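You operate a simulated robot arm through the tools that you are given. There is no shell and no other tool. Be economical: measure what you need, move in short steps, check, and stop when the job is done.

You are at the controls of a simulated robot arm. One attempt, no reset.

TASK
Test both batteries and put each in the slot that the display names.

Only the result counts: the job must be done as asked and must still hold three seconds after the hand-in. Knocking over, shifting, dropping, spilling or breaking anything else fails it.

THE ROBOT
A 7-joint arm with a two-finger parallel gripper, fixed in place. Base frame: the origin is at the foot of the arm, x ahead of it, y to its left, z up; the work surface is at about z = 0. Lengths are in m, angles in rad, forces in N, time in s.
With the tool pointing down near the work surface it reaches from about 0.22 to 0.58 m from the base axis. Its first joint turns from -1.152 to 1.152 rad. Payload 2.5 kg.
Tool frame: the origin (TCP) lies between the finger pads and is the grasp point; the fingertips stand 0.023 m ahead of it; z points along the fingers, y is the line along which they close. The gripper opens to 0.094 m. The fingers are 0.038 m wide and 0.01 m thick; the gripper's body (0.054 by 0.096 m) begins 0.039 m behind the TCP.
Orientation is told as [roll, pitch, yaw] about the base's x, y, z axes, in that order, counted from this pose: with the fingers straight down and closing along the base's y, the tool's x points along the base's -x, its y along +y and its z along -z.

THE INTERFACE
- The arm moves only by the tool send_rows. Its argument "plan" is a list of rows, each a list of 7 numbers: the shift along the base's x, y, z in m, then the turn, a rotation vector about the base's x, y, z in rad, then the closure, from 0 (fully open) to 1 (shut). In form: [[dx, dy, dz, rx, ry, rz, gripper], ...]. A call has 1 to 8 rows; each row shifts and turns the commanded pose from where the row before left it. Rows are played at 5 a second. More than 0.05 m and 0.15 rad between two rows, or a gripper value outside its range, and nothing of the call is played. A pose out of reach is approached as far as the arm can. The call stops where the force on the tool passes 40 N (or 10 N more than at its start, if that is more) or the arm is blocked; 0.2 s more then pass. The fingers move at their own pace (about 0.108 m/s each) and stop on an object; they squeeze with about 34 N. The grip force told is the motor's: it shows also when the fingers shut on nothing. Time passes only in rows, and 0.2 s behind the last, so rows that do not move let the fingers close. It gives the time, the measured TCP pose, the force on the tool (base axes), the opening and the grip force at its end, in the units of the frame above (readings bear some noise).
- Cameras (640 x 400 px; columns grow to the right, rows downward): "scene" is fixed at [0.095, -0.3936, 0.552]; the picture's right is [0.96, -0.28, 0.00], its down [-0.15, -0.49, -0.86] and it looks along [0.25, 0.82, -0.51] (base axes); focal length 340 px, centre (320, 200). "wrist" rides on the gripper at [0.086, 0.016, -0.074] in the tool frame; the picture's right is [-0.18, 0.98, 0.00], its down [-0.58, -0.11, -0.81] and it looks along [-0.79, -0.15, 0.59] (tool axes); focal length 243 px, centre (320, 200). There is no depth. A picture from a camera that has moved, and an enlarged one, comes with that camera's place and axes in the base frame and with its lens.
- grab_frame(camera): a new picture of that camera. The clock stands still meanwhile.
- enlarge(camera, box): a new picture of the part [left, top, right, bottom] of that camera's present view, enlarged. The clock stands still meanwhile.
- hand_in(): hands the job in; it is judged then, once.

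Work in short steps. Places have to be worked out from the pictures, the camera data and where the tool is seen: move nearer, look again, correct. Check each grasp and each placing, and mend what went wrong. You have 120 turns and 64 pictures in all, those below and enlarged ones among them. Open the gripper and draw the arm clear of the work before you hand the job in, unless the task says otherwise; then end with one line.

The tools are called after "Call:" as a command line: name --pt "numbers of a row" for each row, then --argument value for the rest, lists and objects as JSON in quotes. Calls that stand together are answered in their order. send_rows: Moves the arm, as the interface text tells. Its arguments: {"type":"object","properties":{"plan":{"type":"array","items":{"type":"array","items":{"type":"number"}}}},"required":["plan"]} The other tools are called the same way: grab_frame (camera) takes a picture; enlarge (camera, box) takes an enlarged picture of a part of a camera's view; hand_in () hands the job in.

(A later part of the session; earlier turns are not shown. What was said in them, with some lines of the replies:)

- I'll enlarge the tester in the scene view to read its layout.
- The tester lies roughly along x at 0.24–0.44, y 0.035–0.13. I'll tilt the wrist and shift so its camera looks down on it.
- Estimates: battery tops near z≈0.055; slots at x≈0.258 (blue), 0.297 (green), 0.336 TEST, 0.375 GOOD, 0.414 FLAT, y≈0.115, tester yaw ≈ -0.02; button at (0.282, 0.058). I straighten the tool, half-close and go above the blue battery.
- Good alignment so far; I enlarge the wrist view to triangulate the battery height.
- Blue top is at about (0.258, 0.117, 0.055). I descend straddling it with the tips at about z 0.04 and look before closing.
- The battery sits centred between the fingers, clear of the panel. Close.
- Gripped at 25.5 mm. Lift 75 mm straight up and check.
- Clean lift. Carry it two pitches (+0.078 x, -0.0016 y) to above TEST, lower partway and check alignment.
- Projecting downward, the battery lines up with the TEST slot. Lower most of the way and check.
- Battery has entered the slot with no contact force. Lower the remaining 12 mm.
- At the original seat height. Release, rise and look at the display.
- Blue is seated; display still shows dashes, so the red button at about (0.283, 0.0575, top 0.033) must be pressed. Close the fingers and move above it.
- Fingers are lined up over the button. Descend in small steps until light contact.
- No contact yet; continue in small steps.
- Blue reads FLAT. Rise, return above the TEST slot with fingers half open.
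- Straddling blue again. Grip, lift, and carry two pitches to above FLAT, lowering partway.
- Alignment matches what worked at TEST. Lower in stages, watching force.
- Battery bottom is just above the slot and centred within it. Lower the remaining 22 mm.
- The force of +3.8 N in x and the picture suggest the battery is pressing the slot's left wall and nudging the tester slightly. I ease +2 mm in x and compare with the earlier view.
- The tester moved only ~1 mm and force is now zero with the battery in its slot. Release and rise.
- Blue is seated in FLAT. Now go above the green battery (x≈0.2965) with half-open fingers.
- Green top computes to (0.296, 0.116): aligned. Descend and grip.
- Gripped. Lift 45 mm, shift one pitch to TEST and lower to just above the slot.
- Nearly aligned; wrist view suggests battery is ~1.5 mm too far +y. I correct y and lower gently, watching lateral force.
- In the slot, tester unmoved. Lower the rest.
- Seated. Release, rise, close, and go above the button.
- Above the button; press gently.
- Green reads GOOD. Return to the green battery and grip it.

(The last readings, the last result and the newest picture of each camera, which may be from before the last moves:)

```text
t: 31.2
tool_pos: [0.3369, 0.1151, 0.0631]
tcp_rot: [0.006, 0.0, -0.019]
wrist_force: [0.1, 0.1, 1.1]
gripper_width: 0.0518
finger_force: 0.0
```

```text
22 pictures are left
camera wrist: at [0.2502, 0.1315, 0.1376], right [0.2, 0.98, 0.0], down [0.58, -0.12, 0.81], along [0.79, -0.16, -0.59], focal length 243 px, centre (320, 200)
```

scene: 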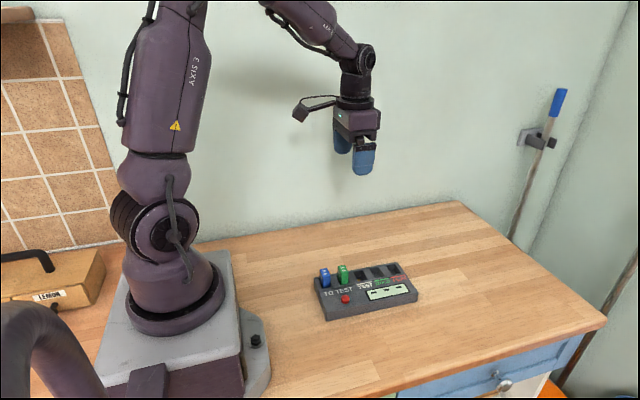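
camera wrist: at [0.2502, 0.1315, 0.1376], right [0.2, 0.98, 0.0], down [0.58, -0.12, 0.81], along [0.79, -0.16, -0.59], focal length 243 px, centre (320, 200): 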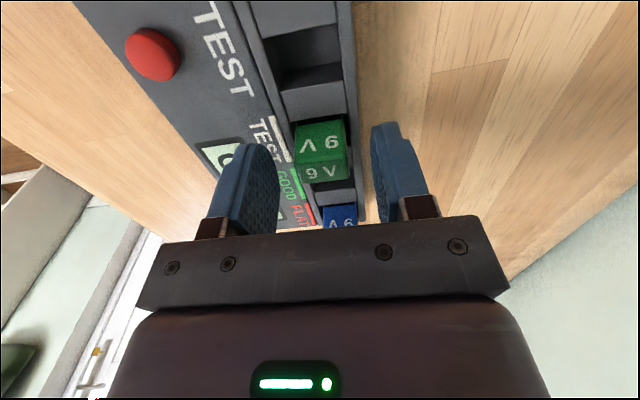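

Straddling green. Grip, lift, shift one pitch to GOOD and lower to just above the slot.

Call:
send_rows --pt "0 0 0 0 0 0 1" --pt "0 0 0 0 0 0 1" --pt "0 0 0.02 0 0 0 1" --pt "0 0 0.025 0 0 0 1" --pt "0.02 -0.0004 0 0 0 0 1" --pt "0.0195 -0.0004 0 0 0 0 1" --pt "0 0 -0.015 0 0 0 1" --pt "0 0 -0.008 0 0 0 1"

Call:
enlarge --camera "scene" --box '[340, 240, 420, 290]'

Call:
enlarge --camera "wrist" --box '[200, 20, 424, 160]'

```text
t: 33.0
tool_pos: [0.3744, 0.115, 0.0855]
tcp_rot: [0.005, 0.0, -0.018]
wrist_force: [0.3, -0.2, -0.6]
gripper_width: 0.0252
finger_force: 34.4
```

```text
8.00 times, centred on (380, 265) of scene
camera zoom: at [0.095, -0.3936, 0.552], right [0.96, -0.28, 0.0], down [-0.15, -0.49, -0.86], along [0.25, 0.82, -0.51], focal length 2716 px, centre (-160, -320)
```

zoom: 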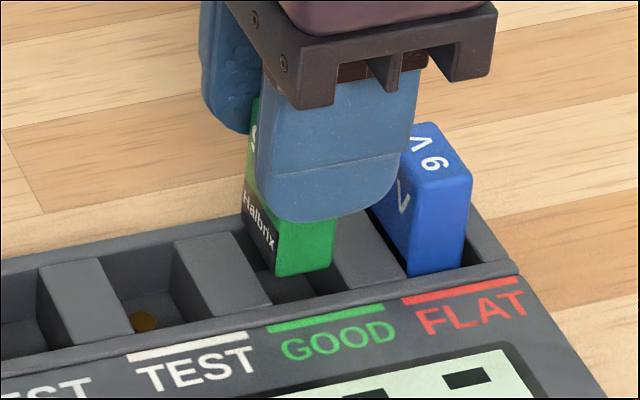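

```text
2.86 times, centred on (312, 90) of wrist
camera zoom: at [0.2887, 0.1319, 0.159], right [0.2, 0.98, 0.0], down [0.58, -0.12, 0.81], along [0.79, -0.16, -0.59], focal length 693 px, centre (343, 514)
```

zoom: 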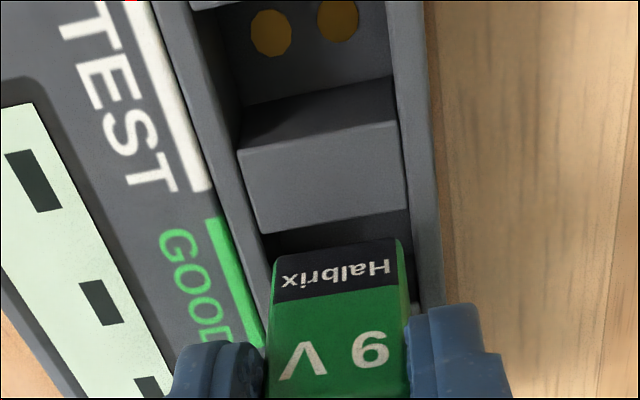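

Very close; wrist comparison suggests ~1 mm more in +x. Correct and lower gently.

Call:
send_rows --pt "0.001 0.0005 -0.003 0 0 0 1" --pt "0 0 -0.003 0 0 0 1" --pt "0 0 -0.003 0 0 0 1" --pt "0 0 -0.002 0 0 0 1"

Call:
enlarge --camera "scene" --box '[340, 240, 420, 290]'

```text
t: 34.0
tool_pos: [0.3758, 0.1159, 0.074]
tcp_rot: [0.007, 0.0, -0.018]
wrist_force: [0.7, 0.0, -0.8]
gripper_width: 0.0252
finger_force: 33.9
```

```text
8.00 times, centred on (380, 265) of scene
camera zoom: at [0.095, -0.3936, 0.552], right [0.96, -0.28, 0.0], down [-0.15, -0.49, -0.86], along [0.25, 0.82, -0.51], focal length 2716 px, centre (-160, -320)
```

zoom: 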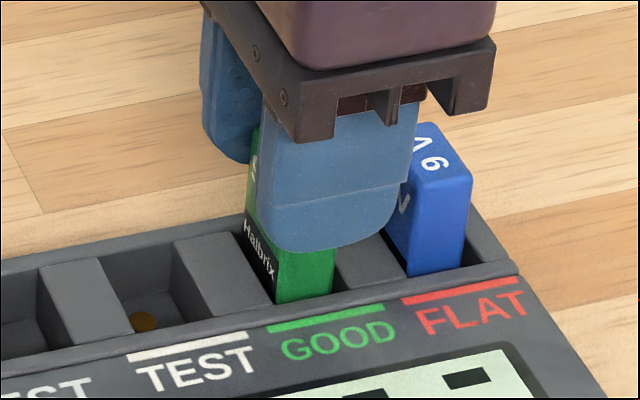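

In the slot, tester unmoved. Lower the last 11 mm with a slight +x bias.

Call:
send_rows --pt "0.0007 0 -0.003 0 0 0 1" --pt "0 0 -0.004 0 0 0 1" --pt "0 0 -0.003 0 0 0 1" --pt "0 0 -0.001 0 0 0 1" --pt "0 0 0 0 0 0 1"

Call:
enlarge --camera "scene" --box '[340, 240, 420, 290]'

```text
t: 35.2
tool_pos: [0.3787, 0.1159, 0.0634]
tcp_rot: [0.005, 0.002, -0.02]
wrist_force: [-6.7, -1.4, 22.9]
gripper_width: 0.0253
finger_force: 33.8
```

```text
8.00 times, centred on (380, 265) of scene
camera zoom: at [0.0949, -0.3936, 0.552], right [0.96, -0.28, 0.0], down [-0.14, -0.49, -0.86], along [0.25, 0.82, -0.51], focal length 2716 px, centre (-160, -320)
```

zoom: 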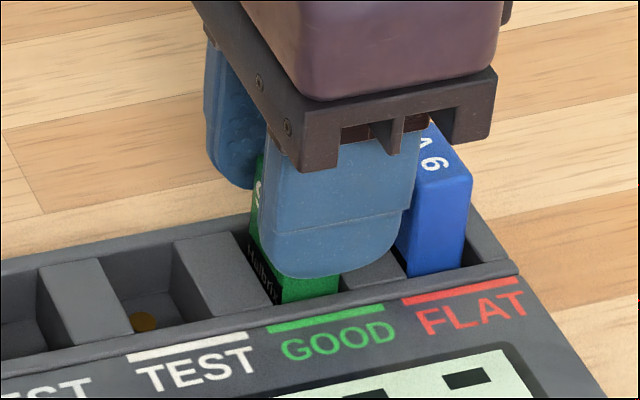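

Vertical force 23 N with -7 N in x: battery has bottomed or rubs the right wall. Ease up 1 mm and back 1 mm in x.

Call:
send_rows --pt "-0.0008 0 0.001 0 0 0 1" --pt "0 0 0 0 0 0 1"

Call:
enlarge --camera "scene" --box '[340, 240, 420, 290]'

Call:
enlarge --camera "wrist" --box '[200, 60, 424, 200]'

```text
t: 35.8
tool_pos: [0.3768, 0.1154, 0.0631]
tcp_rot: [0.006, -0.003, -0.018]
wrist_force: [1.0, 0.7, 1.6]
gripper_width: 0.0254
finger_force: 33.9
```

```text
8.00 times, centred on (380, 265) of scene
camera zoom: at [0.095, -0.3936, 0.552], right [0.96, -0.28, 0.0], down [-0.15, -0.49, -0.86], along [0.25, 0.82, -0.51], focal length 2716 px, centre (-160, -320)
```

zoom: 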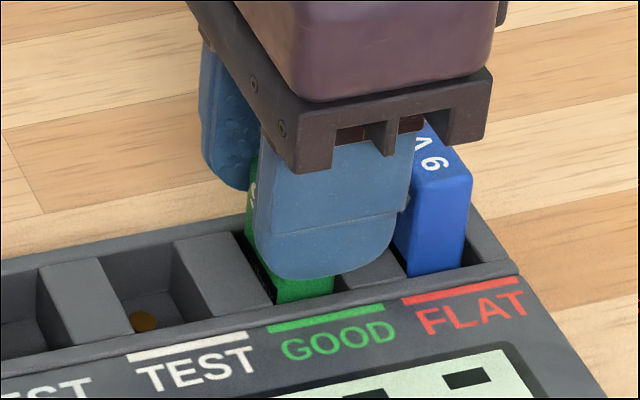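

```text
2.86 times, centred on (312, 130) of wrist
camera zoom: at [0.2906, 0.1327, 0.1375], right [0.2, 0.98, 0.0], down [0.58, -0.12, 0.81], along [0.79, -0.16, -0.59], focal length 693 px, centre (343, 400)
```

zoom: 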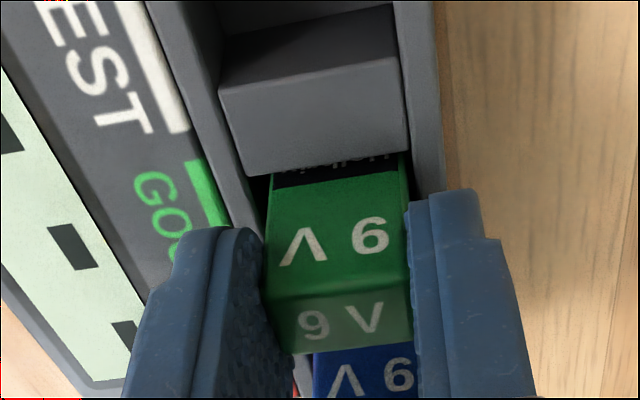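

Forces are near zero, battery fully in GOOD, tester unmoved. Release and rise.

Call:
send_rows --pt "0 0 0 0 0 0 0.45" --pt "0 0 0 0 0 0 0.45" --pt "0 0 0.03 0 0 0 0.45" --pt "0 0 0.04 0 0 0 0.45" --pt "0 0 0.05 0 0 0 0.45" --pt "-0.03 0.02 0.03 0 0 0 0.2"

Call:
enlarge --camera "scene" --box '[310, 245, 438, 325]'

Call:
grab_frame --camera "scene"

```text
t: 37.2
tool_pos: [0.3487, 0.1347, 0.2162]
tcp_rot: [0.004, 0.001, -0.02]
wrist_force: [0.1, 0.7, -0.7]
gripper_width: 0.0753
finger_force: 0.1
```

```text
5.00 times, centred on (374, 285) of scene
camera zoom: at [0.095, -0.3936, 0.552], right [0.96, -0.28, 0.0], down [-0.15, -0.49, -0.86], along [0.25, 0.82, -0.51], focal length 1697 px, centre (50, -225)
```

zoom: 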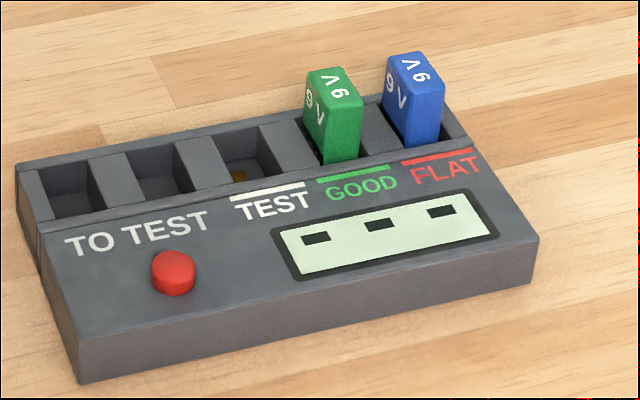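

```text
14 pictures are left
```

scene: 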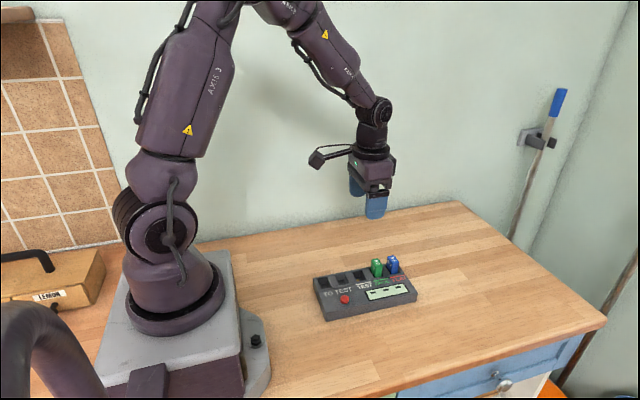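

Check that green is seated as deep as blue.

Call:
enlarge --camera "scene" --box '[360, 250, 416, 285]'

```text
11.43 times, centred on (388, 268) of scene
camera zoom: at [0.095, -0.3936, 0.552], right [0.96, -0.28, 0.0], down [-0.15, -0.49, -0.86], along [0.25, 0.82, -0.51], focal length 3880 px, centre (-457, -571)
```

zoom: 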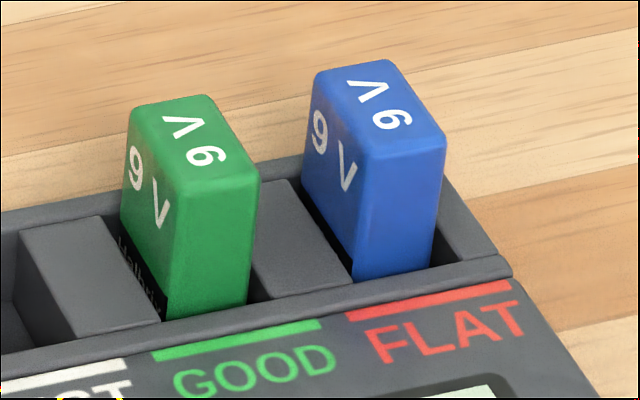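

Both protrude equally and are seated. Final step clear with gripper fully open.

Call:
send_rows --pt "0 0.02 0.04 0 0 0 0" --pt "0 0 0 0 0 0 0"

Call:
hand_in

```text
t: 37.8
tool_pos: [0.348, 0.1559, 0.2548]
tcp_rot: [0.003, -0.002, -0.019]
wrist_force: [0.2, -0.1, 0.8]
gripper_width: 0.0941
finger_force: 0.1
```

```text
The job is handed in.
```

Both batteries are tested and placed: blue read FLAT and is in the FLAT slot, green read GOOD and is in the GOOD slot. The tester itself slid about 1 mm while I was seating the blue one.
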